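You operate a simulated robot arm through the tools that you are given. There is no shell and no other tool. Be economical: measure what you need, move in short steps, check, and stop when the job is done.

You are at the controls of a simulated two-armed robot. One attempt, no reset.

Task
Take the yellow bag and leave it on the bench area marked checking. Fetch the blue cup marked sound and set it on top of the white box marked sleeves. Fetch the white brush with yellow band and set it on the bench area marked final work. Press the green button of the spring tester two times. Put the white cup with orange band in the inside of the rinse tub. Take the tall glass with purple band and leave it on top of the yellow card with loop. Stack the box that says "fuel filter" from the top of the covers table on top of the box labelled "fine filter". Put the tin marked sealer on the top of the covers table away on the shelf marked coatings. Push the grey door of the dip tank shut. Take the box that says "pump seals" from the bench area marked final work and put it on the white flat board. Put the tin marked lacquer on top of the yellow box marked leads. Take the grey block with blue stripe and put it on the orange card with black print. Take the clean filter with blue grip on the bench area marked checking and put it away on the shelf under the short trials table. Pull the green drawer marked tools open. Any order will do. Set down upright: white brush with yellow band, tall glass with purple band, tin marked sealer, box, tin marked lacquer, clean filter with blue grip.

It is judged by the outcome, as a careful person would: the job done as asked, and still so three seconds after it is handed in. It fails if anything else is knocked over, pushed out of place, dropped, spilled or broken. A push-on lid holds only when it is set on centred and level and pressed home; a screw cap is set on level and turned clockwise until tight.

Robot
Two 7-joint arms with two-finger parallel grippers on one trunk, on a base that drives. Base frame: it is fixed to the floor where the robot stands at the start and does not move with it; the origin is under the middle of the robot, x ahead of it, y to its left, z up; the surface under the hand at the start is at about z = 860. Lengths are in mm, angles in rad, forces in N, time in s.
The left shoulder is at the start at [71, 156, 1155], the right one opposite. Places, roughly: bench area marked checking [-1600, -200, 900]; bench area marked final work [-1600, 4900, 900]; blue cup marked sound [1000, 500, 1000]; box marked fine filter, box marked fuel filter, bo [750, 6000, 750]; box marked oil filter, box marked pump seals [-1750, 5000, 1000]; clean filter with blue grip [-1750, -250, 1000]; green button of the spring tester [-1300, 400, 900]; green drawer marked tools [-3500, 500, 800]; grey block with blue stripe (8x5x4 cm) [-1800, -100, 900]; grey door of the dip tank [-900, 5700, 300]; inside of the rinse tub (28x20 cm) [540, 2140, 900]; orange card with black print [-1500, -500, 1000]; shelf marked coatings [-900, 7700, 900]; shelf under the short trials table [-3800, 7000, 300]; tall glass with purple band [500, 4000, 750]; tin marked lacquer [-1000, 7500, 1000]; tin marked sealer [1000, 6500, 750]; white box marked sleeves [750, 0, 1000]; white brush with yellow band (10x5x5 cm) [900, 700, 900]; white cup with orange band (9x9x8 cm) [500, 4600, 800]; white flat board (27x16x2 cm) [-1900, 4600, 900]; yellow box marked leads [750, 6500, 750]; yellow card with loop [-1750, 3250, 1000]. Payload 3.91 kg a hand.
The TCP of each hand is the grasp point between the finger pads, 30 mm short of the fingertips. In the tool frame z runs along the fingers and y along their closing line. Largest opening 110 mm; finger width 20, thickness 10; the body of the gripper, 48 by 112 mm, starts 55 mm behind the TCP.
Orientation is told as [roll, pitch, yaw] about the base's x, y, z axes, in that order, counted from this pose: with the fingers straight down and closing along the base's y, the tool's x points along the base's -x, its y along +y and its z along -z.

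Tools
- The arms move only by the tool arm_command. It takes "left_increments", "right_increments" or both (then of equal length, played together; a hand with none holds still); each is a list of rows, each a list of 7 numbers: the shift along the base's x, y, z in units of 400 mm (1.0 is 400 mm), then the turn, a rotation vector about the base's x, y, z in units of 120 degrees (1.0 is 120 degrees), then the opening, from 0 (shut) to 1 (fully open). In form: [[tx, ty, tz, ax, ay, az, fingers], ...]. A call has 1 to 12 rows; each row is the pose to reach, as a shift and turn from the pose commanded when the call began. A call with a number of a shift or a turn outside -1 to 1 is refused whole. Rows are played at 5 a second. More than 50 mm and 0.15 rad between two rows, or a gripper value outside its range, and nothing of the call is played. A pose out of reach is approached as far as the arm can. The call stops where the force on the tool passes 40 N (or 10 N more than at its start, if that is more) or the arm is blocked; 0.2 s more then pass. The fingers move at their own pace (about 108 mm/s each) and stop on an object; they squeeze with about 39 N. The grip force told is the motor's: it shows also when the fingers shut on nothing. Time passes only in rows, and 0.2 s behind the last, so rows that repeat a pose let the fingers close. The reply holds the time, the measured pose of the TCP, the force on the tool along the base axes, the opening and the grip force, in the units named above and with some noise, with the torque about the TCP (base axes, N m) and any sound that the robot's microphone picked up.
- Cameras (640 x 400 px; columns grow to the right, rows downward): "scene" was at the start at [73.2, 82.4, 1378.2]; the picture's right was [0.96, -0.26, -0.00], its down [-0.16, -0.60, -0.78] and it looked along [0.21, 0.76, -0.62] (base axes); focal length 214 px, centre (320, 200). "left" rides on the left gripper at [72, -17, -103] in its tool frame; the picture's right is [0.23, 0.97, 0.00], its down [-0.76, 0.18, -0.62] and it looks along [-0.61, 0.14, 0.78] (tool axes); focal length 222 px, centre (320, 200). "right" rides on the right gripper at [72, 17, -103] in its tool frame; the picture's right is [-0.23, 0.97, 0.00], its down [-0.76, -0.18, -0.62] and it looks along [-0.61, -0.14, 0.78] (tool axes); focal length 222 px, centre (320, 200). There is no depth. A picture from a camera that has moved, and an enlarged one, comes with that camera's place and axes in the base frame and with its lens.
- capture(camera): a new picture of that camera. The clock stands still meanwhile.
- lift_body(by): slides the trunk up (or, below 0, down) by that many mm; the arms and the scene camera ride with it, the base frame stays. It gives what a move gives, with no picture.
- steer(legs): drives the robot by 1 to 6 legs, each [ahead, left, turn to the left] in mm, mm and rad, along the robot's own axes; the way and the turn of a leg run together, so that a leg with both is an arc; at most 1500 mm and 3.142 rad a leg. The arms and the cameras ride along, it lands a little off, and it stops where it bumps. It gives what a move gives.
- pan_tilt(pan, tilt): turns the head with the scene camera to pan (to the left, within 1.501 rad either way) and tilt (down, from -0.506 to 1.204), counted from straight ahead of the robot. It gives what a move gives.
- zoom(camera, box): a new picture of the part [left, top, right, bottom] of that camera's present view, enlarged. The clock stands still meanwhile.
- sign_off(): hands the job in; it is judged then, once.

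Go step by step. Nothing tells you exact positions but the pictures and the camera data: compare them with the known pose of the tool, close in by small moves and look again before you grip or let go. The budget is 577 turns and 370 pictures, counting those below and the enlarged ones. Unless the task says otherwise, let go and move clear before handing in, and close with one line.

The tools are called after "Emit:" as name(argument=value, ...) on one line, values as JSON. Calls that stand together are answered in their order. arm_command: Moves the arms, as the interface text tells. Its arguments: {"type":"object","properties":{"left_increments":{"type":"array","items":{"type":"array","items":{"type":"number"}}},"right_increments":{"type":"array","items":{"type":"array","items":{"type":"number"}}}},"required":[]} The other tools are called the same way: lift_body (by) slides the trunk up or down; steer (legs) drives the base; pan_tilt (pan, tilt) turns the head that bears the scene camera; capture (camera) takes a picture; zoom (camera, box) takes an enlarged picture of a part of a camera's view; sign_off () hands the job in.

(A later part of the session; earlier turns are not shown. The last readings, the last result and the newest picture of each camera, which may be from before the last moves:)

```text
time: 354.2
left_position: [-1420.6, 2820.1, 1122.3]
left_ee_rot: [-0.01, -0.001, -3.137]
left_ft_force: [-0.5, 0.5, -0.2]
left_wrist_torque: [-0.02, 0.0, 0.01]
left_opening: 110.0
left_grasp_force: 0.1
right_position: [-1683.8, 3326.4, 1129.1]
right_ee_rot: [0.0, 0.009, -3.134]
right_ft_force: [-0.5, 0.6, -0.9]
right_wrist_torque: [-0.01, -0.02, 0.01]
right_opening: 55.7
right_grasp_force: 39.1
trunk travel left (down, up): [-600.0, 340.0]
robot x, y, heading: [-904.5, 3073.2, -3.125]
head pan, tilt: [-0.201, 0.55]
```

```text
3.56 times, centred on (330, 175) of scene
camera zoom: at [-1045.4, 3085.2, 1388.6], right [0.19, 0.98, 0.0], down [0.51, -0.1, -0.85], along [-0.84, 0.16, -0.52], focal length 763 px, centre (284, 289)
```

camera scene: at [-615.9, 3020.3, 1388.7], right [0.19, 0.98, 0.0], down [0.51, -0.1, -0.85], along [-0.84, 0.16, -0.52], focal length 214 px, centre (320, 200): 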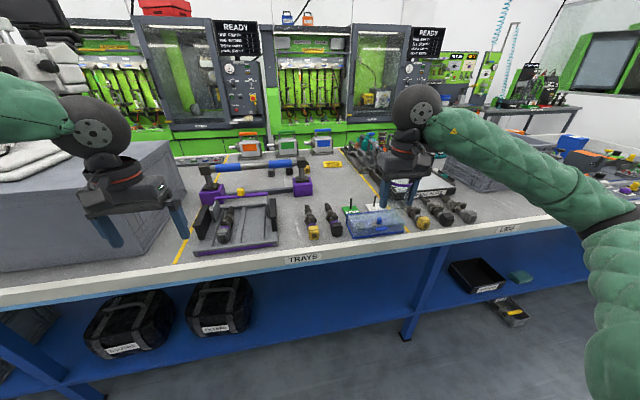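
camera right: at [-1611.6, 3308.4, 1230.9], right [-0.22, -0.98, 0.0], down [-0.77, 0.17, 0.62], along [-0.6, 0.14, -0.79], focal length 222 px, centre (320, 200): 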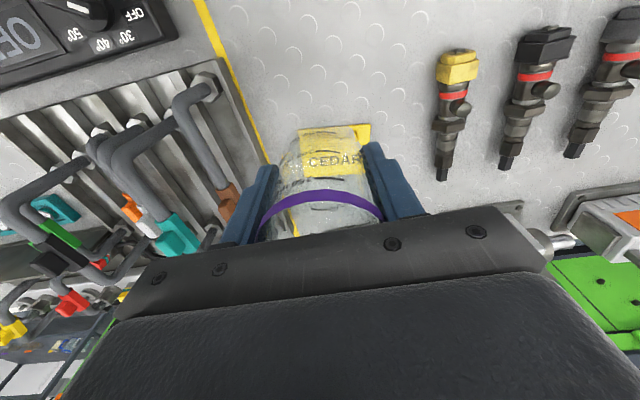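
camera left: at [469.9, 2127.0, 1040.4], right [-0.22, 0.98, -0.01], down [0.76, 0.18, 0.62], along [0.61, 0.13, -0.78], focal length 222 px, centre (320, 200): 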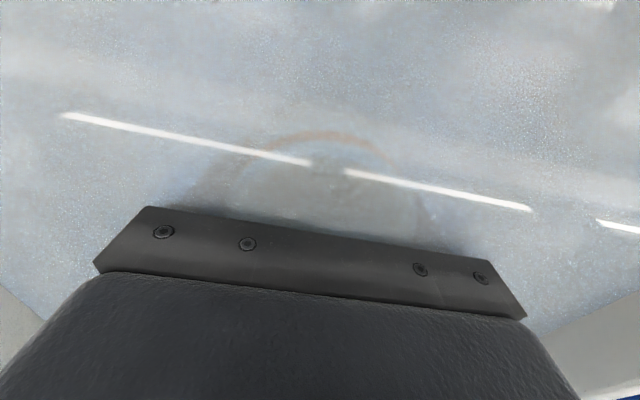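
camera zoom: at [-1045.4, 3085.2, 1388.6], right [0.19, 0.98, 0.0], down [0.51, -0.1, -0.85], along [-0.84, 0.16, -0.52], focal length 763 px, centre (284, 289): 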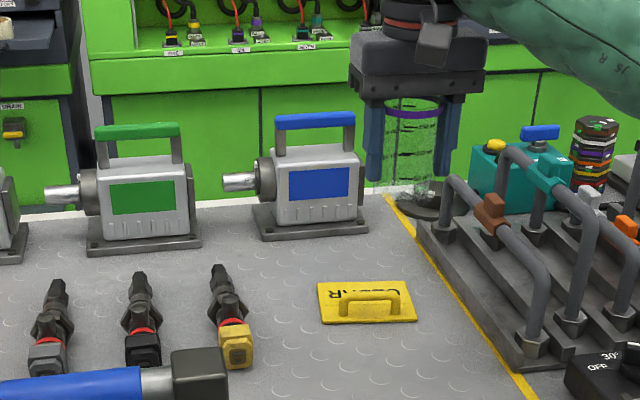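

The flat part of the card behind its loop is about 70×108 mm, centred near (-1797,3330). Move the glass above it.

Emit:
steer(legs=[[25, 0, 0]])

Emit:
arm_command(right_increments=[[-0.08, 0.005, 0, 0, 0, 0, 0], [-0.16, 0.005, 0, 0, 0, 0, 0], [-0.22, 0.005, 0, 0, 0, 0, 0], [-0.22, 0.005, -0.1, 0, 0, 0, 0], [-0.22, 0.005, -0.2, 0, 0, 0, 0], [-0.22, 0.005, -0.26, 0, 0, 0, 0]])

Emit:
capture(camera="right")

Emit:
zoom(camera="scene", box=[280, 140, 400, 220])

```text
time: 355.0
left_position: [-1443.7, 2819.7, 1122.7]
left_ee_rot: [-0.012, -0.001, -3.137]
left_ft_force: [-0.7, -0.6, 0.3]
left_wrist_torque: [0.01, 0.01, 0.01]
left_opening: 110.2
left_grasp_force: 0.0
right_position: [-1705.7, 3325.6, 1128.7]
right_ee_rot: [0.0, 0.005, -3.135]
right_ft_force: [-0.6, -0.2, -1.6]
right_wrist_torque: [0.0, -0.01, 0.02]
right_opening: 55.7
right_grasp_force: 39.1
trunk travel left (down, up): [-600.0, 340.0]
robot x, y, heading: [-928.0, 3068.6, -3.125]
head pan, tilt: [-0.201, 0.55]
```

```text
time: 356.4
left_position: [-1443.5, 2820.6, 1122.4]
left_ee_rot: [-0.01, 0.0, -3.135]
left_ft_force: [0.4, -0.1, -0.7]
left_wrist_torque: [-0.02, -0.02, -0.01]
left_opening: 110.1
left_grasp_force: 0.1
right_position: [-1792.9, 3324.9, 1025.8]
right_ee_rot: [0.002, 0.008, -3.136]
right_ft_force: [0.0, -0.1, -0.1]
right_wrist_torque: [0.01, -0.01, 0.01]
right_opening: 55.9
right_grasp_force: 39.1
trunk travel left (down, up): [-600.0, 340.0]
robot x, y, heading: [-927.5, 3068.4, -3.124]
head pan, tilt: [-0.201, 0.55]
```

```text
183 pictures are left
camera right: at [-1720.0, 3308.4, 1127.6], right [-0.22, -0.98, 0.0], down [-0.77, 0.17, 0.62], along [-0.6, 0.14, -0.79], focal length 222 px, centre (320, 200)
```

right: 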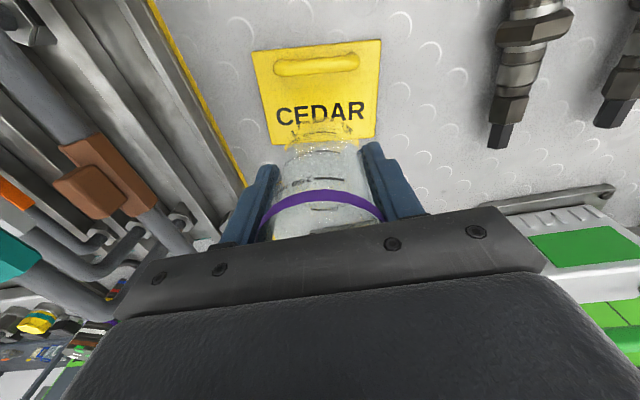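

```text
5.00 times, centred on (340, 180) of scene
camera zoom: at [-1068.4, 3085.3, 1388.8], right [0.19, 0.98, 0.0], down [0.51, -0.1, -0.85], along [-0.84, 0.16, -0.52], focal length 1072 px, centre (220, 300)
```

zoom: 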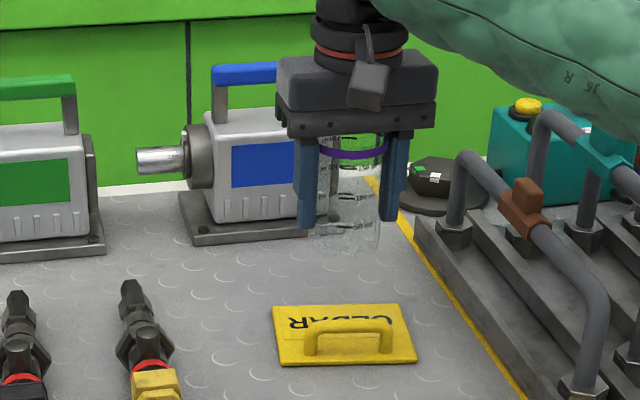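

Emit:
arm_command(right_increments=[[0.025, -0.003, -0.05, 0, 0, 0, 0], [0.025, -0.003, -0.09, 0, 0, 0, 0], [0.025, -0.003, -0.11, 0, 0, 0, 0]])

Emit:
capture(camera="right")

Emit:
zoom(camera="scene", box=[310, 160, 390, 220])

```text
time: 357.2
left_position: [-1444.9, 2819.4, 1122.4]
left_ee_rot: [-0.011, 0.001, -3.137]
left_ft_force: [-0.1, 0.3, -0.3]
left_wrist_torque: [-0.03, 0.04, -0.03]
left_opening: 109.9
left_grasp_force: 0.0
right_position: [-1784.2, 3325.2, 980.9]
right_ee_rot: [0.002, 0.007, -3.135]
right_ft_force: [0.8, 0.8, -0.7]
right_wrist_torque: [0.02, -0.05, -0.01]
right_opening: 55.8
right_grasp_force: 39.4
trunk travel left (down, up): [-600.0, 340.0]
robot x, y, heading: [-932.3, 3071.8, -3.132]
head pan, tilt: [-0.201, 0.55]
```

```text
181 pictures are left
camera right: at [-1711.8, 3308.3, 1083.5], right [-0.22, -0.98, 0.0], down [-0.77, 0.17, 0.62], along [-0.6, 0.14, -0.79], focal length 222 px, centre (320, 200)
```

right: 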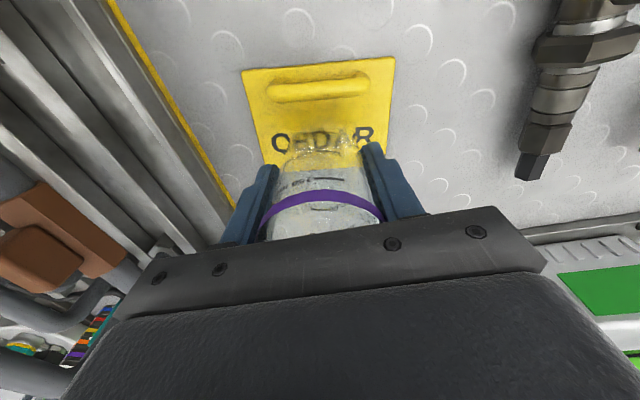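

```text
6.67 times, centred on (350, 190) of scene
camera zoom: at [-1068.5, 3085.4, 1388.7], right [0.19, 0.98, 0.0], down [0.51, -0.1, -0.85], along [-0.84, 0.16, -0.52], focal length 1430 px, centre (120, 267)
```

zoom: 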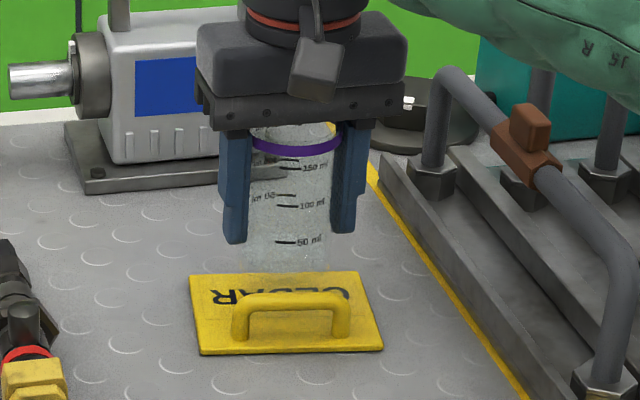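

Emit:
zoom(camera="scene", box=[330, 185, 370, 215])

Emit:
zoom(camera="right", box=[240, 40, 400, 200])

```text
13.33 times, centred on (350, 200) of scene
camera zoom: at [-1068.5, 3085.4, 1388.7], right [0.19, 0.98, 0.0], down [0.51, -0.1, -0.85], along [-0.84, 0.16, -0.52], focal length 2860 px, centre (-80, 200)
```

zoom: 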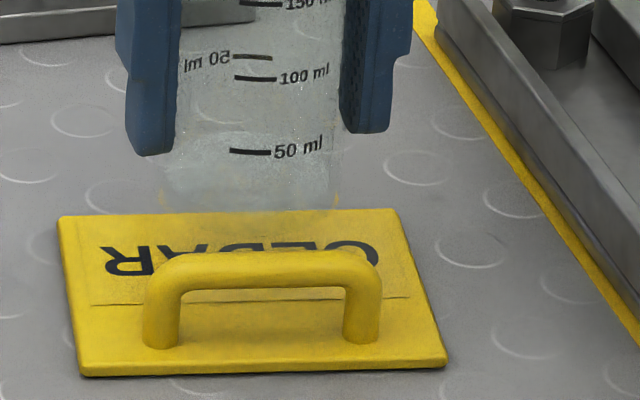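

```text
2.50 times, centred on (320, 120) of right
camera zoom: at [-1711.8, 3308.3, 1083.5], right [-0.22, -0.98, 0.0], down [-0.77, 0.17, 0.62], along [-0.6, 0.14, -0.79], focal length 555 px, centre (320, 400)
```

zoom: 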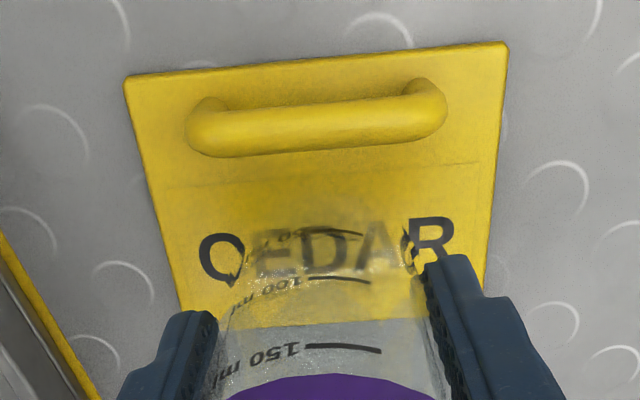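

The glass bottom is only about 39 mm below the grip point and the card top is at z≈910. Nudge forward 6 mm and lower.

Emit:
arm_command(right_increments=[[0.015, 0.005, -0.03, 0, 0, 0, 0], [0.015, 0.005, -0.05, 0, 0, 0, 0], [0.015, 0.005, -0.06, 0, 0, 0, 0]])

Emit:
zoom(camera="scene", box=[330, 185, 370, 215])

Emit:
zoom(camera="right", box=[240, 40, 400, 200])

```text
time: 358.0
left_position: [-1443.7, 2820.7, 1122.7]
left_ee_rot: [-0.011, 0.001, -3.137]
left_ft_force: [0.0, 0.4, 0.0]
left_wrist_torque: [0.0, 0.0, -0.03]
left_opening: 110.0
left_grasp_force: 0.0
right_position: [-1778.6, 3326.8, 956.2]
right_ee_rot: [0.002, 0.009, -3.134]
right_ft_force: [-0.5, 0.7, -0.4]
right_wrist_torque: [-0.01, 0.02, -0.03]
right_opening: 55.4
right_grasp_force: 39.0
trunk travel left (down, up): [-600.0, 340.0]
robot x, y, heading: [-928.9, 3066.2, -3.123]
head pan, tilt: [-0.201, 0.55]
```

```text
13.33 times, centred on (350, 200) of scene
camera zoom: at [-1068.4, 3085.3, 1388.8], right [0.19, 0.98, 0.0], down [0.51, -0.1, -0.85], along [-0.84, 0.16, -0.52], focal length 2860 px, centre (-80, 200)
```

zoom: 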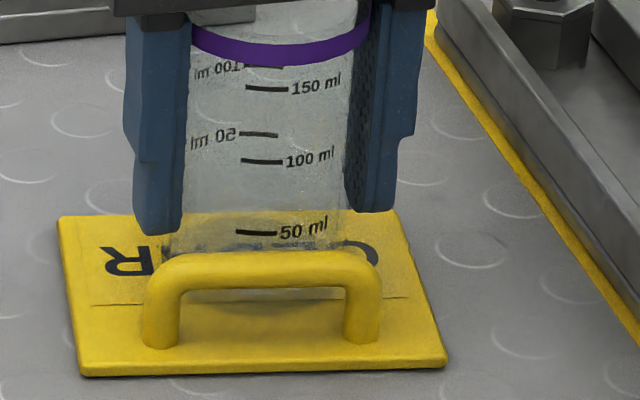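

```text
2.50 times, centred on (320, 120) of right
camera zoom: at [-1706.0, 3310.0, 1058.9], right [-0.22, -0.98, 0.0], down [-0.77, 0.17, 0.62], along [-0.6, 0.14, -0.79], focal length 555 px, centre (320, 400)
```

zoom: 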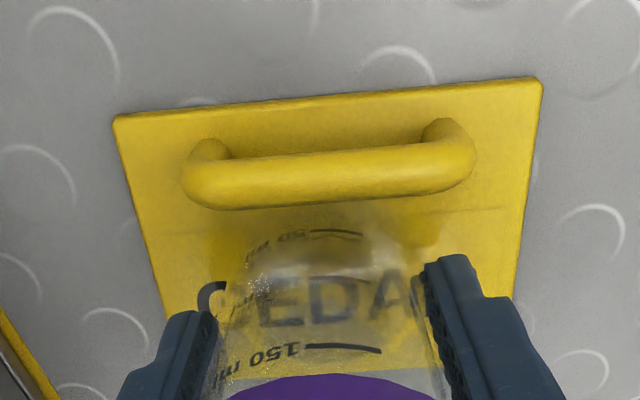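

Emit:
arm_command(right_increments=[[0.012, 0, 0, 0, 0, 0, 0], [0.024, -0.004, 0, 0, 0, 0, 0], [0.024, -0.004, -0.01, 0, 0, 0, 0], [0.024, -0.004, -0.015, 0, 0, 0, 0]])

Emit:
zoom(camera="scene", box=[330, 185, 370, 215])

Emit:
zoom(camera="right", box=[240, 40, 400, 200])

```text
time: 359.0
left_position: [-1442.6, 2819.8, 1123.5]
left_ee_rot: [-0.009, -0.001, -3.136]
left_ft_force: [-0.6, 0.4, -0.2]
left_wrist_torque: [0.02, 0.0, 0.01]
left_opening: 109.9
left_grasp_force: 0.1
right_position: [-1769.0, 3322.8, 955.5]
right_ee_rot: [0.002, 0.002, -3.135]
right_ft_force: [-3.8, 1.7, 31.1]
right_wrist_torque: [-0.04, -0.03, -0.02]
right_opening: 55.6
right_grasp_force: 38.6
trunk travel left (down, up): [-600.0, 340.0]
robot x, y, heading: [-932.8, 3069.0, -3.129]
head pan, tilt: [-0.201, 0.55]
```

```text
13.33 times, centred on (350, 200) of scene
camera zoom: at [-1066.2, 3084.5, 1389.5], right [0.19, 0.98, 0.0], down [0.51, -0.1, -0.85], along [-0.84, 0.16, -0.52], focal length 2860 px, centre (-80, 200)
```

zoom: 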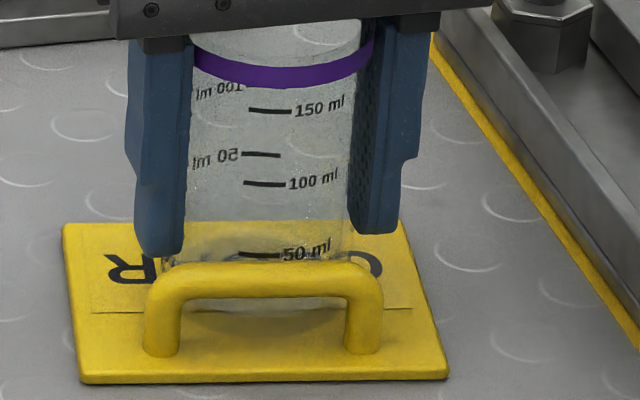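

```text
2.50 times, centred on (320, 120) of right
camera zoom: at [-1696.2, 3308.3, 1057.8], right [-0.22, -0.98, 0.0], down [-0.76, 0.17, 0.62], along [-0.61, 0.14, -0.78], focal length 555 px, centre (320, 400)
```

zoom: 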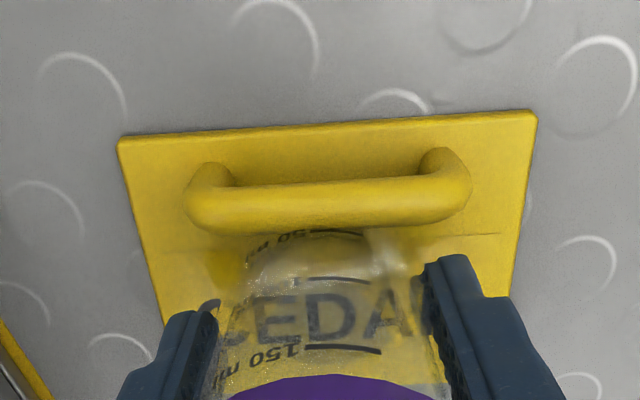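

Contact is centred (no torque), with the glass behind the loop on the card. Release and rise.

Emit:
arm_command(right_increments=[[0, 0, 0.006, 0, 0, 0, 0.65], [0, 0, 0.006, 0, 0, 0, 0.8], [0, 0, 0.05, 0, 0, 0, 0.8], [0, 0, 0.14, 0, 0, 0, 0.8], [0, 0, 0.24, 0, 0, 0, 0.8], [0, 0, 0.34, 0, 0, 0, 0.8], [0.1, 0, 0.4, 0, 0, 0, 0.8]])

Emit:
zoom(camera="scene", box=[310, 160, 390, 220])

Emit:
capture(camera="right")

```text
time: 360.6
left_position: [-1442.1, 2821.6, 1122.6]
left_ee_rot: [-0.01, -0.001, -3.135]
left_ft_force: [0.9, 0.4, -0.6]
left_wrist_torque: [0.01, 0.01, -0.02]
left_opening: 109.9
left_grasp_force: 0.0
right_position: [-1732.1, 3326.0, 1113.6]
right_ee_rot: [0.002, 0.006, -3.134]
right_ft_force: [0.9, -0.6, 0.5]
right_wrist_torque: [0.01, 0.0, 0.02]
right_opening: 88.0
right_grasp_force: 0.0
trunk travel left (down, up): [-600.0, 340.0]
robot x, y, heading: [-927.8, 3068.9, -3.128]
head pan, tilt: [-0.201, 0.55]
```

```text
6.67 times, centred on (350, 190) of scene
camera zoom: at [-1066.6, 3086.0, 1388.9], right [0.19, 0.98, 0.0], down [0.51, -0.1, -0.85], along [-0.84, 0.16, -0.52], focal length 1430 px, centre (120, 267)
```

zoom: 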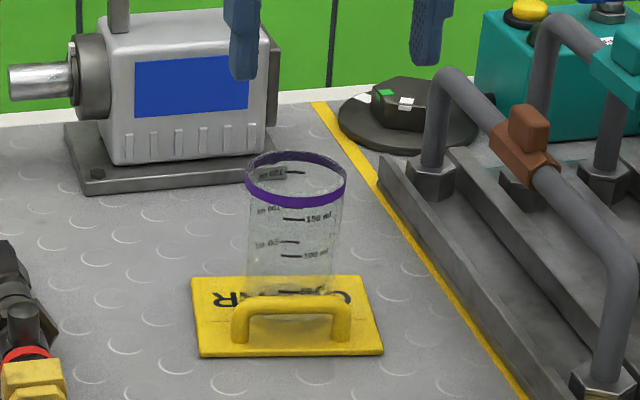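

```text
172 pictures are left
camera right: at [-1658.3, 3309.8, 1214.8], right [-0.22, -0.98, 0.0], down [-0.77, 0.17, 0.62], along [-0.6, 0.14, -0.79], focal length 222 px, centre (320, 200)
```

right: 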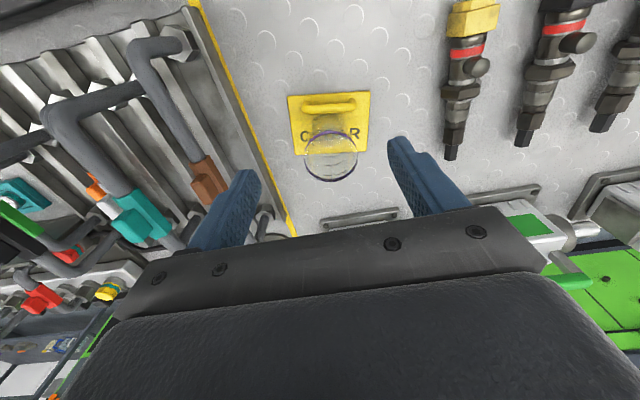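

Glass stands on the yellow card. Retract, back off, and drive to the checking bench for the filter.

Emit:
arm_command(right_increments=[[0.1, 0, 0.02, 0, 0, 0, 0.8], [0.2, 0, 0.04, 0, 0, 0, 0.8], [0.3, 0, 0.06, 0, 0, 0, 0.8], [0.4, 0, 0.06, 0, 0, 0, 0.8], [0.5, 0, 0.06, 0, 0, 0, 1], [0.6, 0, 0.06, 0, 0, 0, 1], [0.68, 0, 0.06, 0, 0, 0, 1]])

Emit:
steer(legs=[[-400, 0, -0.01], [0, 1500, 0], [0, 1500, 0]])

Emit:
pan_tilt(pan=0.1, tilt=0.5)

Emit:
capture(camera="scene")

```text
time: 362.2
left_position: [-1443.4, 2820.1, 1122.9]
left_ee_rot: [-0.011, -0.001, -3.135]
left_ft_force: [0.2, -0.7, 0.1]
left_wrist_torque: [0.0, -0.01, -0.02]
left_opening: 109.9
left_grasp_force: 0.1
right_position: [-1456.1, 3324.0, 1135.4]
right_ee_rot: [0.001, 0.007, -3.135]
right_ft_force: [0.5, -0.3, -0.1]
right_wrist_torque: [0.01, 0.01, -0.03]
right_opening: 110.2
right_grasp_force: 0.0
trunk travel left (down, up): [-600.0, 340.0]
robot x, y, heading: [-929.6, 3073.5, -3.126]
head pan, tilt: [-0.201, 0.55]
```

```text
time: 378.6
left_position: [-1016.9, -158.0, 1122.1]
left_ee_rot: [-0.01, 0.001, -3.1]
left_ft_force: [-0.1, -0.2, 0.4]
left_wrist_torque: [0.03, 0.0, -0.01]
left_opening: 110.1
left_grasp_force: 0.0
right_position: [-1046.0, 345.0, 1135.0]
right_ee_rot: [-0.001, 0.008, -3.102]
right_ft_force: [-0.2, -0.1, 0.2]
right_wrist_torque: [0.01, 0.03, -0.03]
right_opening: 109.9
right_grasp_force: 0.0
trunk travel left (down, up): [-600.0, 340.0]
robot x, y, heading: [-507.2, 108.5, -3.098]
head pan, tilt: [-0.201, 0.55]
```

```text
time: 379.4
left_position: [-1017.5, -157.1, 1123.3]
left_ee_rot: [-0.01, -0.001, -3.101]
left_ft_force: [0.2, 0.0, 0.0]
left_wrist_torque: [-0.02, 0.0, 0.02]
left_opening: 110.1
left_grasp_force: 0.2
right_position: [-1047.2, 345.1, 1134.5]
right_ee_rot: [0.0, 0.006, -3.101]
right_ft_force: [-0.1, -0.4, -0.4]
right_wrist_torque: [0.0, 0.01, -0.01]
right_opening: 110.2
right_grasp_force: 0.0
trunk travel left (down, up): [-600.0, 340.0]
robot x, y, heading: [-511.9, 109.6, -3.094]
head pan, tilt: [0.099, 0.499]
```

```text
171 pictures are left
camera scene: at [-651.8, 92.4, 1393.3], right [-0.15, 0.99, 0.0], down [0.47, 0.07, -0.88], along [-0.87, -0.13, -0.48], focal length 214 px, centre (320, 200)
```

scene: 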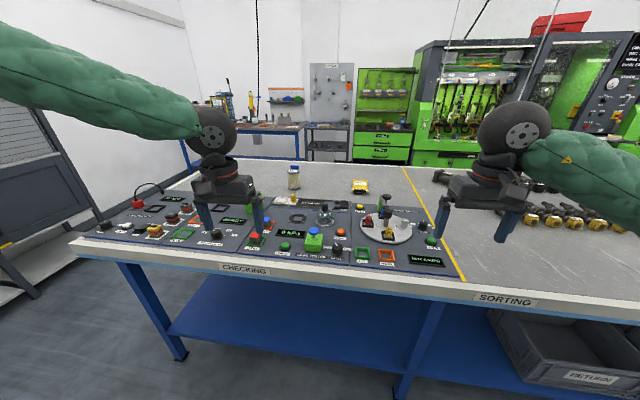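

Emit:
steer(legs=[[380, 60, -0.045]])

Emit:
arm_command(left_increments=[[-0.05, 0, 0.02, 0, 0.055, 0, 1], [-0.1, 0, 0.04, 0, 0.11, 0, 1], [-0.16, 0, 0.06, 0, 0.165, 0, 1], [-0.22, 0, 0.06, 0, 0.22, 0, 1], [-0.3, 0, 0.06, 0, 0.275, 0, 1], [-0.38, 0, 0.06, 0, 0.33, 0, 1], [-0.46, 0, 0.06, 0, 0.375, 0, 1]])

Emit:
capture(camera="left")

Emit:
zoom(camera="scene", box=[200, 130, 380, 250])

```text
time: 381.8
left_position: [-1410.1, -211.0, 1122.6]
left_ee_rot: [-0.011, 0.0, -3.14]
left_ft_force: [0.5, 0.3, -0.2]
left_wrist_torque: [-0.02, -0.01, 0.05]
left_opening: 109.9
left_grasp_force: 0.1
right_position: [-1421.2, 294.1, 1134.9]
right_ee_rot: [-0.001, 0.009, -3.141]
right_ft_force: [-0.4, 0.0, -0.3]
right_wrist_torque: [-0.02, 0.0, 0.03]
right_opening: 110.0
right_grasp_force: 0.1
trunk travel left (down, up): [-600.0, 340.0]
robot x, y, heading: [-891.5, 36.3, -3.132]
head pan, tilt: [0.099, 0.499]
```

```text
time: 383.4
left_position: [-1594.0, -212.9, 1147.2]
left_ee_rot: [-0.011, -0.786, -3.138]
left_ft_force: [-0.5, 0.0, -1.1]
left_wrist_torque: [0.03, 0.0, 0.01]
left_opening: 110.0
left_grasp_force: 0.0
right_position: [-1420.9, 292.3, 1135.0]
right_ee_rot: [0.001, 0.01, -3.14]
right_ft_force: [0.5, -0.3, -0.5]
right_wrist_torque: [0.03, -0.02, -0.02]
right_opening: 109.7
right_grasp_force: 0.0
trunk travel left (down, up): [-600.0, 340.0]
robot x, y, heading: [-895.0, 36.6, -3.133]
head pan, tilt: [0.099, 0.499]
```

```text
170 pictures are left
camera left: at [-1469.2, -196.6, 1171.2], right [0.15, -0.97, -0.17], down [-0.1, -0.19, 0.98], along [-0.98, -0.13, -0.12], focal length 222 px, centre (320, 200)
```

left: 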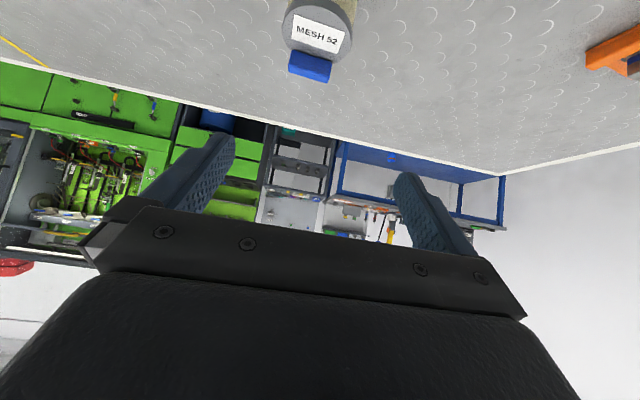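

```text
3.33 times, centred on (290, 190) of scene
camera zoom: at [-1035.3, 25.3, 1393.1], right [-0.11, 0.99, 0.0], down [0.48, 0.05, -0.88], along [-0.87, -0.1, -0.48], focal length 715 px, centre (420, 233)
```

zoom: 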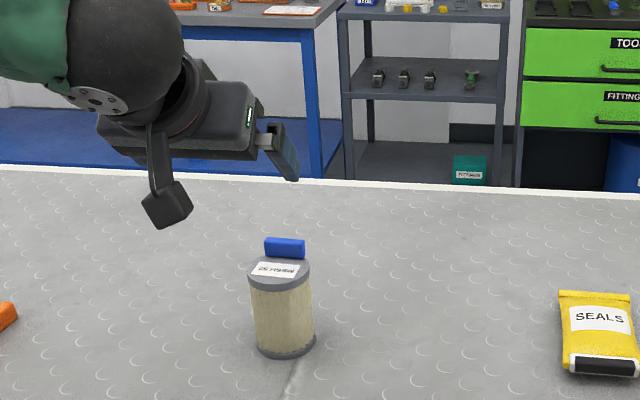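

The filter is near (-1665,-198) with its cap top near z 988. Move above it for a closer look. The TOOLS drawer is also visible across the room.

Emit:
arm_command(left_increments=[[-0.05, 0.03, -0.1, 0, 0, 0, 1], [-0.1, 0.03, -0.2, 0, 0, 0, 1], [-0.1, 0.03, -0.24, 0, 0, 0, 1]])

Emit:
capture(camera="left")

Emit:
zoom(camera="scene", box=[240, 160, 320, 240])

```text
time: 384.2
left_position: [-1632.7, -200.3, 1052.2]
left_ee_rot: [-0.012, -0.785, -3.137]
left_ft_force: [-0.2, -0.3, 0.2]
left_wrist_torque: [-0.04, 0.0, 0.02]
left_opening: 110.1
left_grasp_force: 0.1
right_position: [-1420.1, 293.8, 1134.8]
right_ee_rot: [0.0, 0.01, -3.14]
right_ft_force: [0.0, 0.0, -0.2]
right_wrist_torque: [0.04, -0.02, -0.01]
right_opening: 109.9
right_grasp_force: 0.1
trunk travel left (down, up): [-600.0, 340.0]
robot x, y, heading: [-896.0, 40.3, -3.132]
head pan, tilt: [0.099, 0.499]
```

```text
168 pictures are left
camera left: at [-1509.7, -184.2, 1074.7], right [0.15, -0.97, -0.17], down [-0.1, -0.19, 0.98], along [-0.98, -0.13, -0.12], focal length 222 px, centre (320, 200)
```

left: 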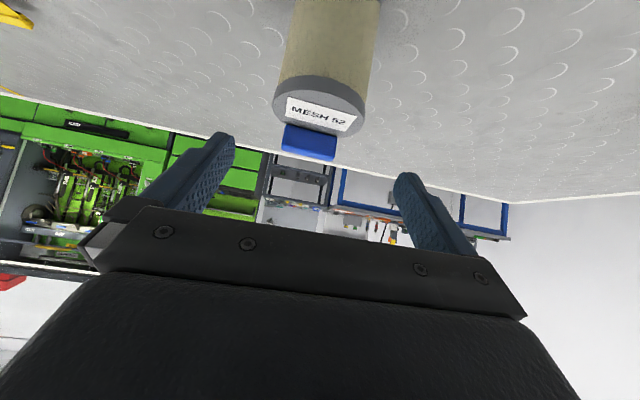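

```text
5.00 times, centred on (280, 200) of scene
camera zoom: at [-1033.5, 26.1, 1393.4], right [-0.11, 0.99, 0.0], down [0.48, 0.05, -0.88], along [-0.87, -0.1, -0.48], focal length 1072 px, centre (520, 200)
```

zoom: 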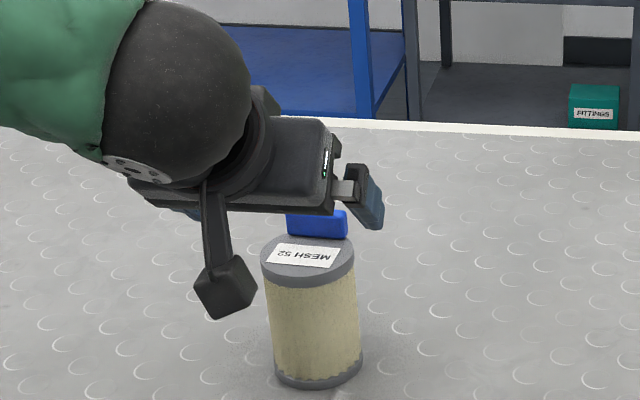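

Emit:
arm_command(left_increments=[[-0.058, 0.02, -0.05, 0, 0, 0, 1], [-0.058, 0.02, -0.13, 0, 0, 0, 1], [-0.058, 0.02, -0.2, 0, 0, 0, 1], [-0.058, 0.02, -0.25, 0, 0, 0, 1]])

Emit:
capture(camera="left")

Emit:
zoom(camera="scene", box=[240, 160, 320, 240])

```text
time: 385.2
left_position: [-1655.5, -190.8, 950.5]
left_ee_rot: [-0.012, -0.786, -3.137]
left_ft_force: [0.3, -0.5, -0.4]
left_wrist_torque: [-0.01, -0.02, 0.0]
left_opening: 109.8
left_grasp_force: 0.1
right_position: [-1419.7, 293.3, 1134.0]
right_ee_rot: [0.0, 0.008, -3.14]
right_ft_force: [0.6, -0.3, -0.4]
right_wrist_torque: [0.03, 0.0, 0.0]
right_opening: 110.0
right_grasp_force: 0.1
trunk travel left (down, up): [-600.0, 340.0]
robot x, y, heading: [-895.6, 41.7, -3.133]
head pan, tilt: [0.099, 0.499]
```

```text
166 pictures are left
camera left: at [-1532.1, -175.0, 973.0], right [0.15, -0.97, -0.17], down [-0.1, -0.19, 0.98], along [-0.98, -0.13, -0.13], focal length 222 px, centre (320, 200)
```

left: 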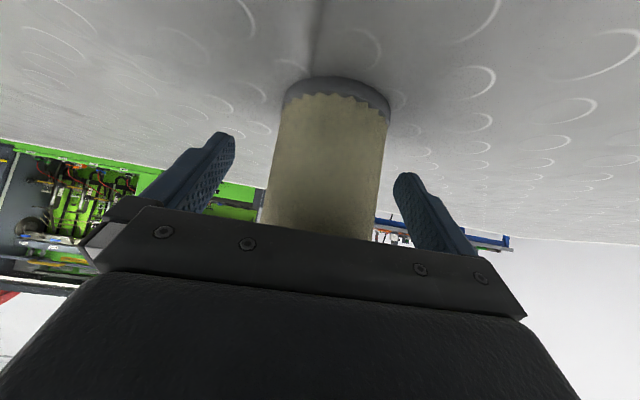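

```text
5.00 times, centred on (280, 200) of scene
camera zoom: at [-1034.5, 25.6, 1393.3], right [-0.11, 0.99, 0.0], down [0.48, 0.05, -0.88], along [-0.87, -0.1, -0.48], focal length 1072 px, centre (520, 200)
```

zoom: 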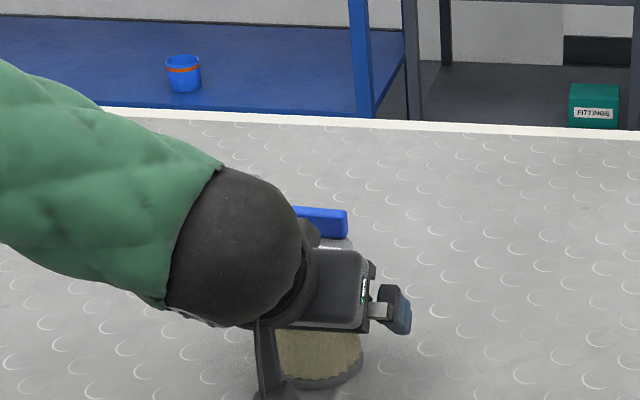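

Emit:
arm_command(left_increments=[[0, 0, 0, 0, 0, 0, 0], [0, 0, 0, 0, 0, 0, 0], [0, 0, 0, 0, 0, 0, 0], [0, 0, 0.05, 0, 0, 0, 0], [0, 0, 0.15, 0, 0, 0, 0], [0, 0, 0.25, 0, 0, 0, 0], [0, 0, 0.35, 0, 0, 0, 0], [0, 0, 0.45, 0, 0, 0, 0]])

Emit:
capture(camera="left")

Emit:
zoom(camera="scene", box=[200, 120, 360, 240])

```text
time: 387.0
left_position: [-1650.1, -190.5, 1131.9]
left_ee_rot: [-0.009, -0.787, -3.14]
left_ft_force: [0.6, -0.4, -2.0]
left_wrist_torque: [0.0, -0.02, 0.0]
left_opening: 64.8
left_grasp_force: 39.5
right_position: [-1418.0, 294.6, 1134.8]
right_ee_rot: [0.002, 0.008, -3.14]
right_ft_force: [0.0, -0.6, -0.1]
right_wrist_torque: [-0.04, 0.0, -0.02]
right_opening: 110.1
right_grasp_force: 0.0
trunk travel left (down, up): [-600.0, 340.0]
robot x, y, heading: [-892.9, 39.3, -3.14]
head pan, tilt: [0.099, 0.499]
```

```text
164 pictures are left
camera left: at [-1525.7, -174.7, 1154.4], right [0.15, -0.97, -0.17], down [-0.1, -0.18, 0.98], along [-0.98, -0.13, -0.12], focal length 222 px, centre (320, 200)
```

left: 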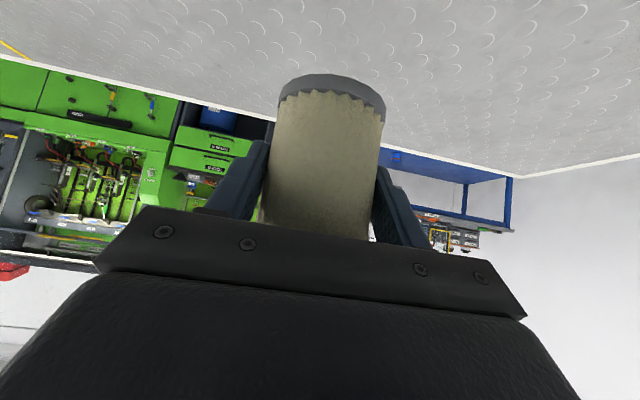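

```text
3.33 times, centred on (280, 180) of scene
camera zoom: at [-1032.7, 26.6, 1393.4], right [-0.11, 0.99, 0.0], down [0.48, 0.05, -0.88], along [-0.87, -0.1, -0.48], focal length 715 px, centre (453, 267)
```

zoom: 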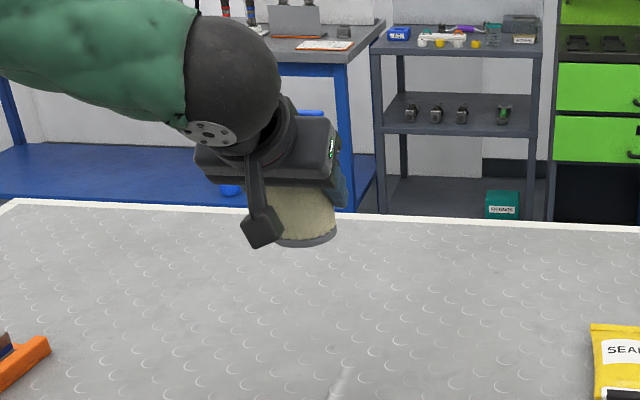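

Filter is held. Now I'll go around the left end of the bench: back up, then shift left and look.

Emit:
arm_command(left_increments=[[0.1, 0, 0.02, 0, 0, 0, 0], [0.2, 0, 0.04, 0, 0, 0, 0], [0.28, 0, 0.06, 0, 0, 0, 0]], right_increments=[[0, -0.05, 0, 0, 0, 0, 0], [0, -0.1, 0, 0, 0, 0, 0], [0, -0.15, 0, 0, 0, 0, 0]])

Emit:
steer(legs=[[-280, 0, 0], [0, 1480, 0]])

Emit:
pan_tilt(pan=0, tilt=0.4)

Emit:
capture(camera="scene")

```text
time: 387.8
left_position: [-1538.1, -189.7, 1155.7]
left_ee_rot: [-0.013, -0.785, -3.139]
left_ft_force: [-0.2, -1.0, -1.9]
left_wrist_torque: [0.01, -0.02, -0.02]
left_opening: 64.7
left_grasp_force: 38.7
right_position: [-1418.4, 234.6, 1138.0]
right_ee_rot: [0.0, 0.009, -3.143]
right_ft_force: [0.0, 1.0, 0.0]
right_wrist_torque: [-0.01, 0.02, 0.01]
right_opening: 0.0
right_grasp_force: 37.4
trunk travel left (down, up): [-600.0, 340.0]
robot x, y, heading: [-888.2, 36.5, -3.13]
head pan, tilt: [0.099, 0.499]
```

```text
time: 396.5
left_position: [-1253.9, -1611.6, 1155.2]
left_ee_rot: [-0.014, -0.786, 3.131]
left_ft_force: [-0.6, -0.8, -1.2]
left_wrist_torque: [-0.01, 0.01, -0.03]
left_opening: 64.8
left_grasp_force: 38.7
right_position: [-1125.8, -1188.1, 1137.7]
right_ee_rot: [0.0, 0.008, 3.131]
right_ft_force: [0.0, 0.6, -0.1]
right_wrist_torque: [-0.01, -0.01, 0.0]
right_opening: 0.0
right_grasp_force: 37.5
trunk travel left (down, up): [-600.0, 340.0]
robot x, y, heading: [-603.3, -1392.8, 3.139]
head pan, tilt: [0.099, 0.499]
```

```text
time: 397.2
left_position: [-1252.2, -1610.2, 1155.7]
left_ee_rot: [-0.01, -0.786, 3.131]
left_ft_force: [0.6, 0.0, -1.2]
left_wrist_torque: [-0.03, -0.03, -0.05]
left_opening: 64.9
left_grasp_force: 39.0
right_position: [-1125.8, -1187.3, 1136.9]
right_ee_rot: [-0.001, 0.007, 3.132]
right_ft_force: [-1.0, 1.3, 0.0]
right_wrist_torque: [0.02, 0.01, 0.01]
right_opening: 0.1
right_grasp_force: 38.2
trunk travel left (down, up): [-600.0, 340.0]
robot x, y, heading: [-602.0, -1390.8, 3.142]
head pan, tilt: [0.0, 0.4]
```

```text
162 pictures are left
camera scene: at [-746.2, -1391.4, 1402.4], right [0.0, 1.0, 0.0], down [0.39, 0.0, -0.92], along [-0.92, 0.0, -0.39], focal length 214 px, centre (320, 200)
```

scene: 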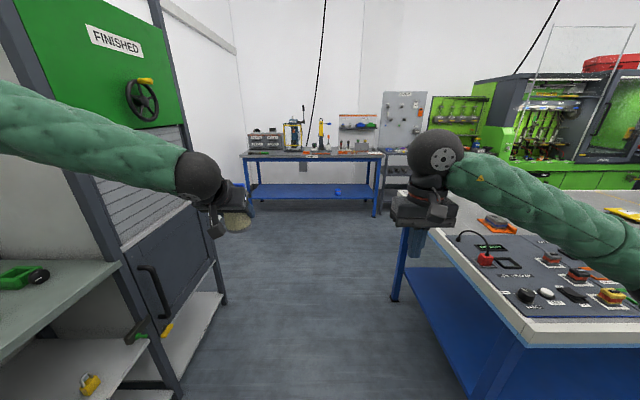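

The corridor is about 1.3 m wide. Drive through it to the back aisle.

Emit:
steer(legs=[[0, -50, 0], [1000, 0, 0], [850, 0, 0]])

Emit:
pan_tilt(pan=-0.9, tilt=0.4)

Emit:
capture(camera="scene")

```text
time: 407.1
left_position: [-3132.3, -1555.9, 1154.4]
left_ee_rot: [-0.013, -0.787, 3.128]
left_ft_force: [0.0, 0.7, -1.4]
left_wrist_torque: [-0.02, -0.02, 0.01]
left_opening: 64.7
left_grasp_force: 39.5
right_position: [-3002.5, -1132.1, 1136.7]
right_ee_rot: [0.0, 0.008, 3.127]
right_ft_force: [-1.2, 0.4, -0.5]
right_wrist_torque: [-0.01, 0.0, -0.03]
right_opening: 0.0
right_grasp_force: 37.8
trunk travel left (down, up): [-600.0, 340.0]
robot x, y, heading: [-2480.5, -1335.1, 3.131]
head pan, tilt: [0.0, 0.4]
```

```text
time: 408.3
left_position: [-3131.3, -1554.4, 1156.2]
left_ee_rot: [-0.011, -0.785, 3.129]
left_ft_force: [0.6, -0.5, -0.2]
left_wrist_torque: [0.04, 0.03, 0.02]
left_opening: 64.8
left_grasp_force: 39.2
right_position: [-3002.9, -1131.9, 1136.4]
right_ee_rot: [0.0, 0.009, 3.126]
right_ft_force: [0.6, -1.1, 0.0]
right_wrist_torque: [-0.01, 0.0, -0.02]
right_opening: 0.0
right_grasp_force: 37.6
trunk travel left (down, up): [-600.0, 340.0]
robot x, y, heading: [-2478.1, -1341.1, 3.136]
head pan, tilt: [-0.901, 0.4]
```

```text
161 pictures are left
camera scene: at [-2588.1, -1265.6, 1402.5], right [0.79, 0.62, 0.0], down [0.24, -0.31, -0.92], along [-0.57, 0.73, -0.39], focal length 214 px, centre (320, 200)
```

scene: 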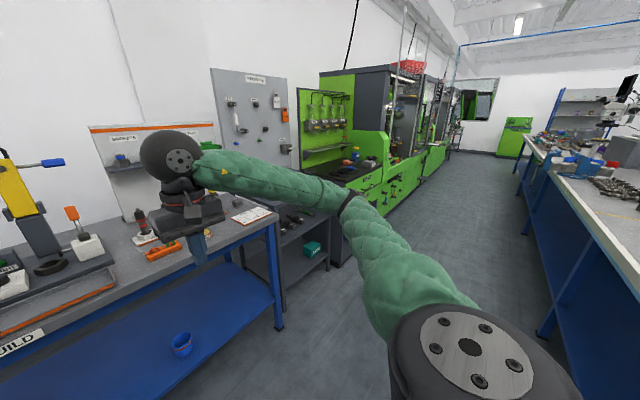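

Back aisle is clear. Drive right along it to the TOOLS drawer at y≈440.

Emit:
steer(legs=[[30, -1450, 0.005]])

Emit:
pan_tilt(pan=-0.3, tilt=0.5)

Emit:
capture(camera="scene")

```text
time: 415.3
left_position: [-3136.9, -136.3, 1156.5]
left_ee_rot: [-0.013, -0.786, 3.094]
left_ft_force: [-0.6, -0.3, -1.6]
left_wrist_torque: [0.0, -0.01, 0.01]
left_opening: 64.8
left_grasp_force: 39.0
right_position: [-2993.5, 281.5, 1137.8]
right_ee_rot: [0.0, 0.007, 3.095]
right_ft_force: [-0.6, -0.1, 0.3]
right_wrist_torque: [0.01, -0.01, 0.0]
right_opening: 0.0
right_grasp_force: 37.3
trunk travel left (down, up): [-600.0, 340.0]
robot x, y, heading: [-2480.4, 61.3, 3.103]
head pan, tilt: [-0.901, 0.4]
```

```text
time: 416.3
left_position: [-3136.7, -136.0, 1154.8]
left_ee_rot: [-0.014, -0.786, 3.095]
left_ft_force: [-0.5, 0.4, -2.3]
left_wrist_torque: [-0.01, -0.01, -0.01]
left_opening: 64.6
left_grasp_force: 38.9
right_position: [-2994.6, 280.3, 1136.7]
right_ee_rot: [-0.001, 0.007, 3.094]
right_ft_force: [0.7, 0.0, 0.5]
right_wrist_torque: [-0.03, -0.01, -0.01]
right_opening: 0.0
right_grasp_force: 38.0
trunk travel left (down, up): [-600.0, 340.0]
robot x, y, heading: [-2481.6, 59.2, 3.102]
head pan, tilt: [-0.3, 0.499]
```

```text
160 pictures are left
camera scene: at [-2615.4, 91.3, 1393.3], right [0.33, 0.94, 0.0], down [0.45, -0.16, -0.88], along [-0.83, 0.29, -0.48], focal length 214 px, centre (320, 200)
```

scene: 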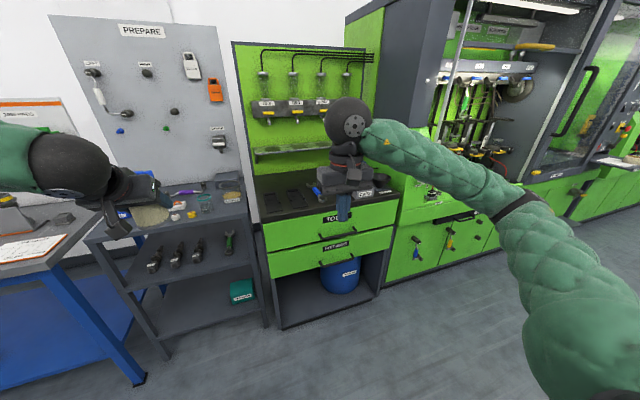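

The TOOLS drawer is near (-3470,470,780). I'll align with it and zoom in on its handle.

Emit:
steer(legs=[[30, -200, 0.038]])

Emit:
pan_tilt(pan=-0.3, tilt=0.6)

Emit:
capture(camera="scene")

Emit:
zoom(camera="scene", box=[220, 150, 380, 270])

```text
time: 417.9
left_position: [-3154.8, 49.3, 1156.3]
left_ee_rot: [-0.012, -0.786, 3.125]
left_ft_force: [-0.2, 0.7, -1.0]
left_wrist_torque: [0.01, -0.04, 0.02]
left_opening: 64.5
left_grasp_force: 38.9
right_position: [-3024.4, 471.4, 1136.4]
right_ee_rot: [0.001, 0.006, 3.123]
right_ft_force: [-0.9, -0.3, 0.5]
right_wrist_torque: [0.0, -0.01, -0.01]
right_opening: 0.0
right_grasp_force: 38.0
trunk travel left (down, up): [-600.0, 340.0]
robot x, y, heading: [-2502.9, 262.2, 3.131]
head pan, tilt: [-0.3, 0.499]
```

```text
time: 418.6
left_position: [-3155.3, 49.6, 1155.4]
left_ee_rot: [-0.012, -0.786, 3.125]
left_ft_force: [0.3, 0.1, -1.7]
left_wrist_torque: [0.02, 0.02, -0.05]
left_opening: 64.5
left_grasp_force: 39.0
right_position: [-3024.3, 471.2, 1137.4]
right_ee_rot: [0.0, 0.006, 3.123]
right_ft_force: [0.3, -0.1, 0.2]
right_wrist_torque: [0.05, -0.01, -0.01]
right_opening: 0.0
right_grasp_force: 37.4
trunk travel left (down, up): [-600.0, 340.0]
robot x, y, heading: [-2502.2, 263.6, 3.125]
head pan, tilt: [-0.3, 0.6]
```

```text
159 pictures are left
camera scene: at [-2638.4, 291.1, 1384.2], right [0.31, 0.95, 0.0], down [0.54, -0.17, -0.82], along [-0.79, 0.25, -0.57], focal length 214 px, centre (320, 200)
```

scene: 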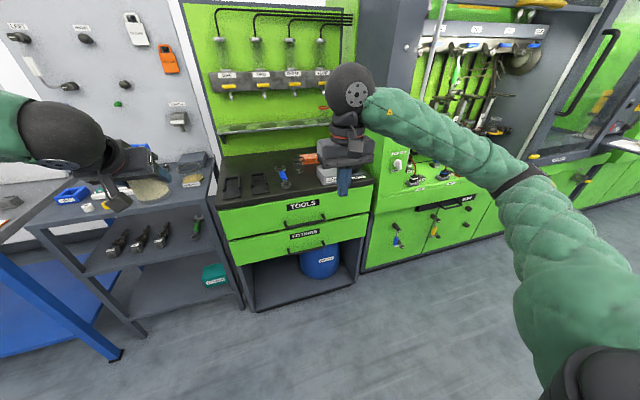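

```text
3.33 times, centred on (300, 210) of scene
camera zoom: at [-2638.4, 291.1, 1384.2], right [0.31, 0.95, 0.0], down [0.54, -0.17, -0.82], along [-0.79, 0.25, -0.57], focal length 715 px, centre (387, 167)
```

zoom: 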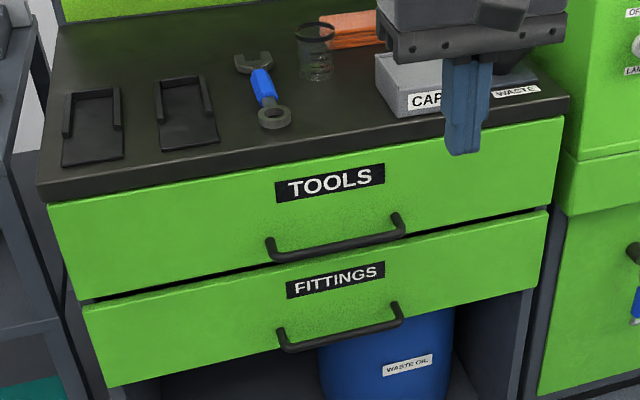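

Handle bar: z≈700, y 368–562, at x≈-3420. Lower the trunk and pitch the right hand level.

Emit:
lift_body(by=-250)

Emit:
arm_command(right_increments=[[-0.06, 0, 0, 0, 0.068, 0, 0], [-0.12, 0, 0, 0, 0.136, 0, 0], [-0.18, 0, -0.02, 0, 0.204, 0, 0], [-0.24, 0, -0.04, 0, 0.272, 0, 0], [-0.3, 0, -0.06, 0, 0.34, 0, 0], [-0.36, 0, -0.1, 0, 0.408, 0, 0], [-0.42, 0, -0.14, 0, 0.476, 0, 0], [-0.48, 0, -0.18, 0, 0.544, 0, 0], [-0.52, 0, -0.22, 0, 0.612, 0, 0], [-0.55, 0, -0.26, 0, 0.68, 0, 0], [-0.57, 0, -0.3, 0, 0.745, 0, 0]])

```text
time: 421.1
left_position: [-3155.3, 49.4, 905.0]
left_ee_rot: [-0.012, -0.786, 3.125]
left_ft_force: [0.3, -1.1, -1.3]
left_wrist_torque: [0.0, 0.01, -0.02]
left_opening: 64.7
left_grasp_force: 39.1
right_position: [-3024.6, 470.5, 887.5]
right_ee_rot: [0.0, 0.006, 3.124]
right_ft_force: [0.6, -0.2, -0.1]
right_wrist_torque: [-0.03, -0.01, -0.01]
right_opening: 0.0
right_grasp_force: 37.5
trunk travel left (down, up): [-350.0, 590.0]
robot x, y, heading: [-2507.1, 263.5, 3.128]
head pan, tilt: [-0.3, 0.6]
```

```text
time: 423.5
left_position: [-3154.9, 49.6, 905.1]
left_ee_rot: [-0.012, -0.786, 3.124]
left_ft_force: [0.7, 0.2, -1.4]
left_wrist_torque: [-0.01, 0.01, 0.01]
left_opening: 64.6
left_grasp_force: 38.6
right_position: [-3225.3, 453.7, 811.0]
right_ee_rot: [0.034, -1.225, 3.131]
right_ft_force: [0.0, -0.2, 0.4]
right_wrist_torque: [0.01, 0.04, 0.01]
right_opening: 0.0
right_grasp_force: 37.6
right hand out of reach, approached as far as the arm can: row 9, 10, 11
trunk travel left (down, up): [-350.0, 590.0]
robot x, y, heading: [-2504.7, 262.2, 3.129]
head pan, tilt: [-0.3, 0.6]
```

Emit:
arm_command(right_increments=[[-0.06, 0, -0.05, 0, 0, 0, 0.5], [-0.12, 0, -0.1, 0, 0, 0, 1]])

Emit:
capture(camera="scene")

Emit:
capture(camera="right")

```text
time: 424.1
left_position: [-3152.0, 47.8, 907.2]
left_ee_rot: [-0.013, -0.79, 3.125]
left_ft_force: [0.8, -0.3, -1.7]
left_wrist_torque: [0.0, 0.0, -0.04]
left_opening: 64.5
left_grasp_force: 39.4
right_position: [-3245.7, 459.4, 795.8]
right_ee_rot: [0.026, -1.222, 3.138]
right_ft_force: [0.1, -0.2, 0.0]
right_wrist_torque: [-0.03, -0.01, -0.01]
right_opening: 110.2
right_grasp_force: 0.1
right hand out of reach, approached as far as the arm can: row 1, 2
trunk travel left (down, up): [-350.0, 590.0]
robot x, y, heading: [-2504.0, 265.1, 3.133]
head pan, tilt: [-0.3, 0.6]
```

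```text
157 pictures are left
camera scene: at [-2635.2, 290.0, 1134.8], right [0.3, 0.95, 0.0], down [0.54, -0.17, -0.83], along [-0.79, 0.25, -0.56], focal length 214 px, centre (320, 200)
```

scene: 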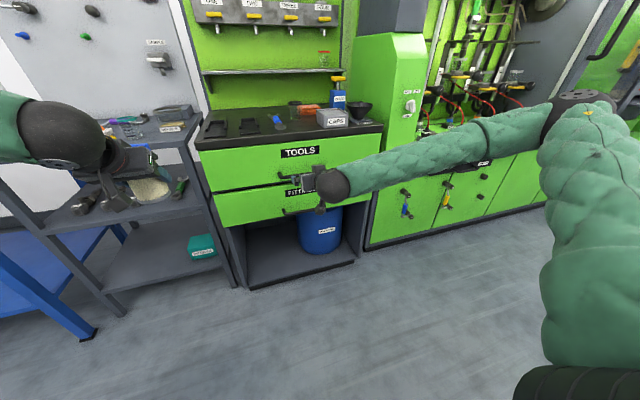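

```text
156 pictures are left
camera right: at [-3123.2, 444.6, 760.9], right [-0.06, -0.97, 0.22], down [0.32, 0.19, 0.93], along [-0.94, 0.13, 0.3], focal length 222 px, centre (320, 200)
```

right: 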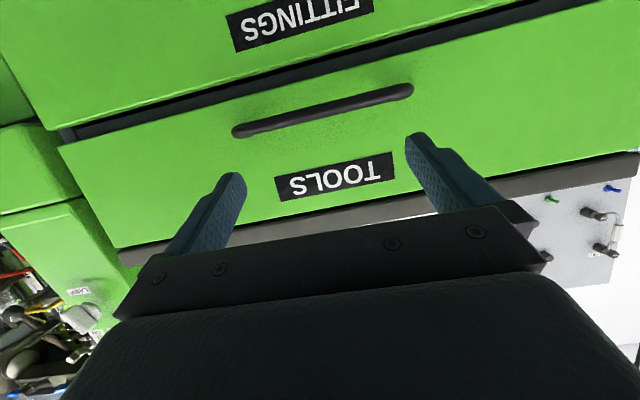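

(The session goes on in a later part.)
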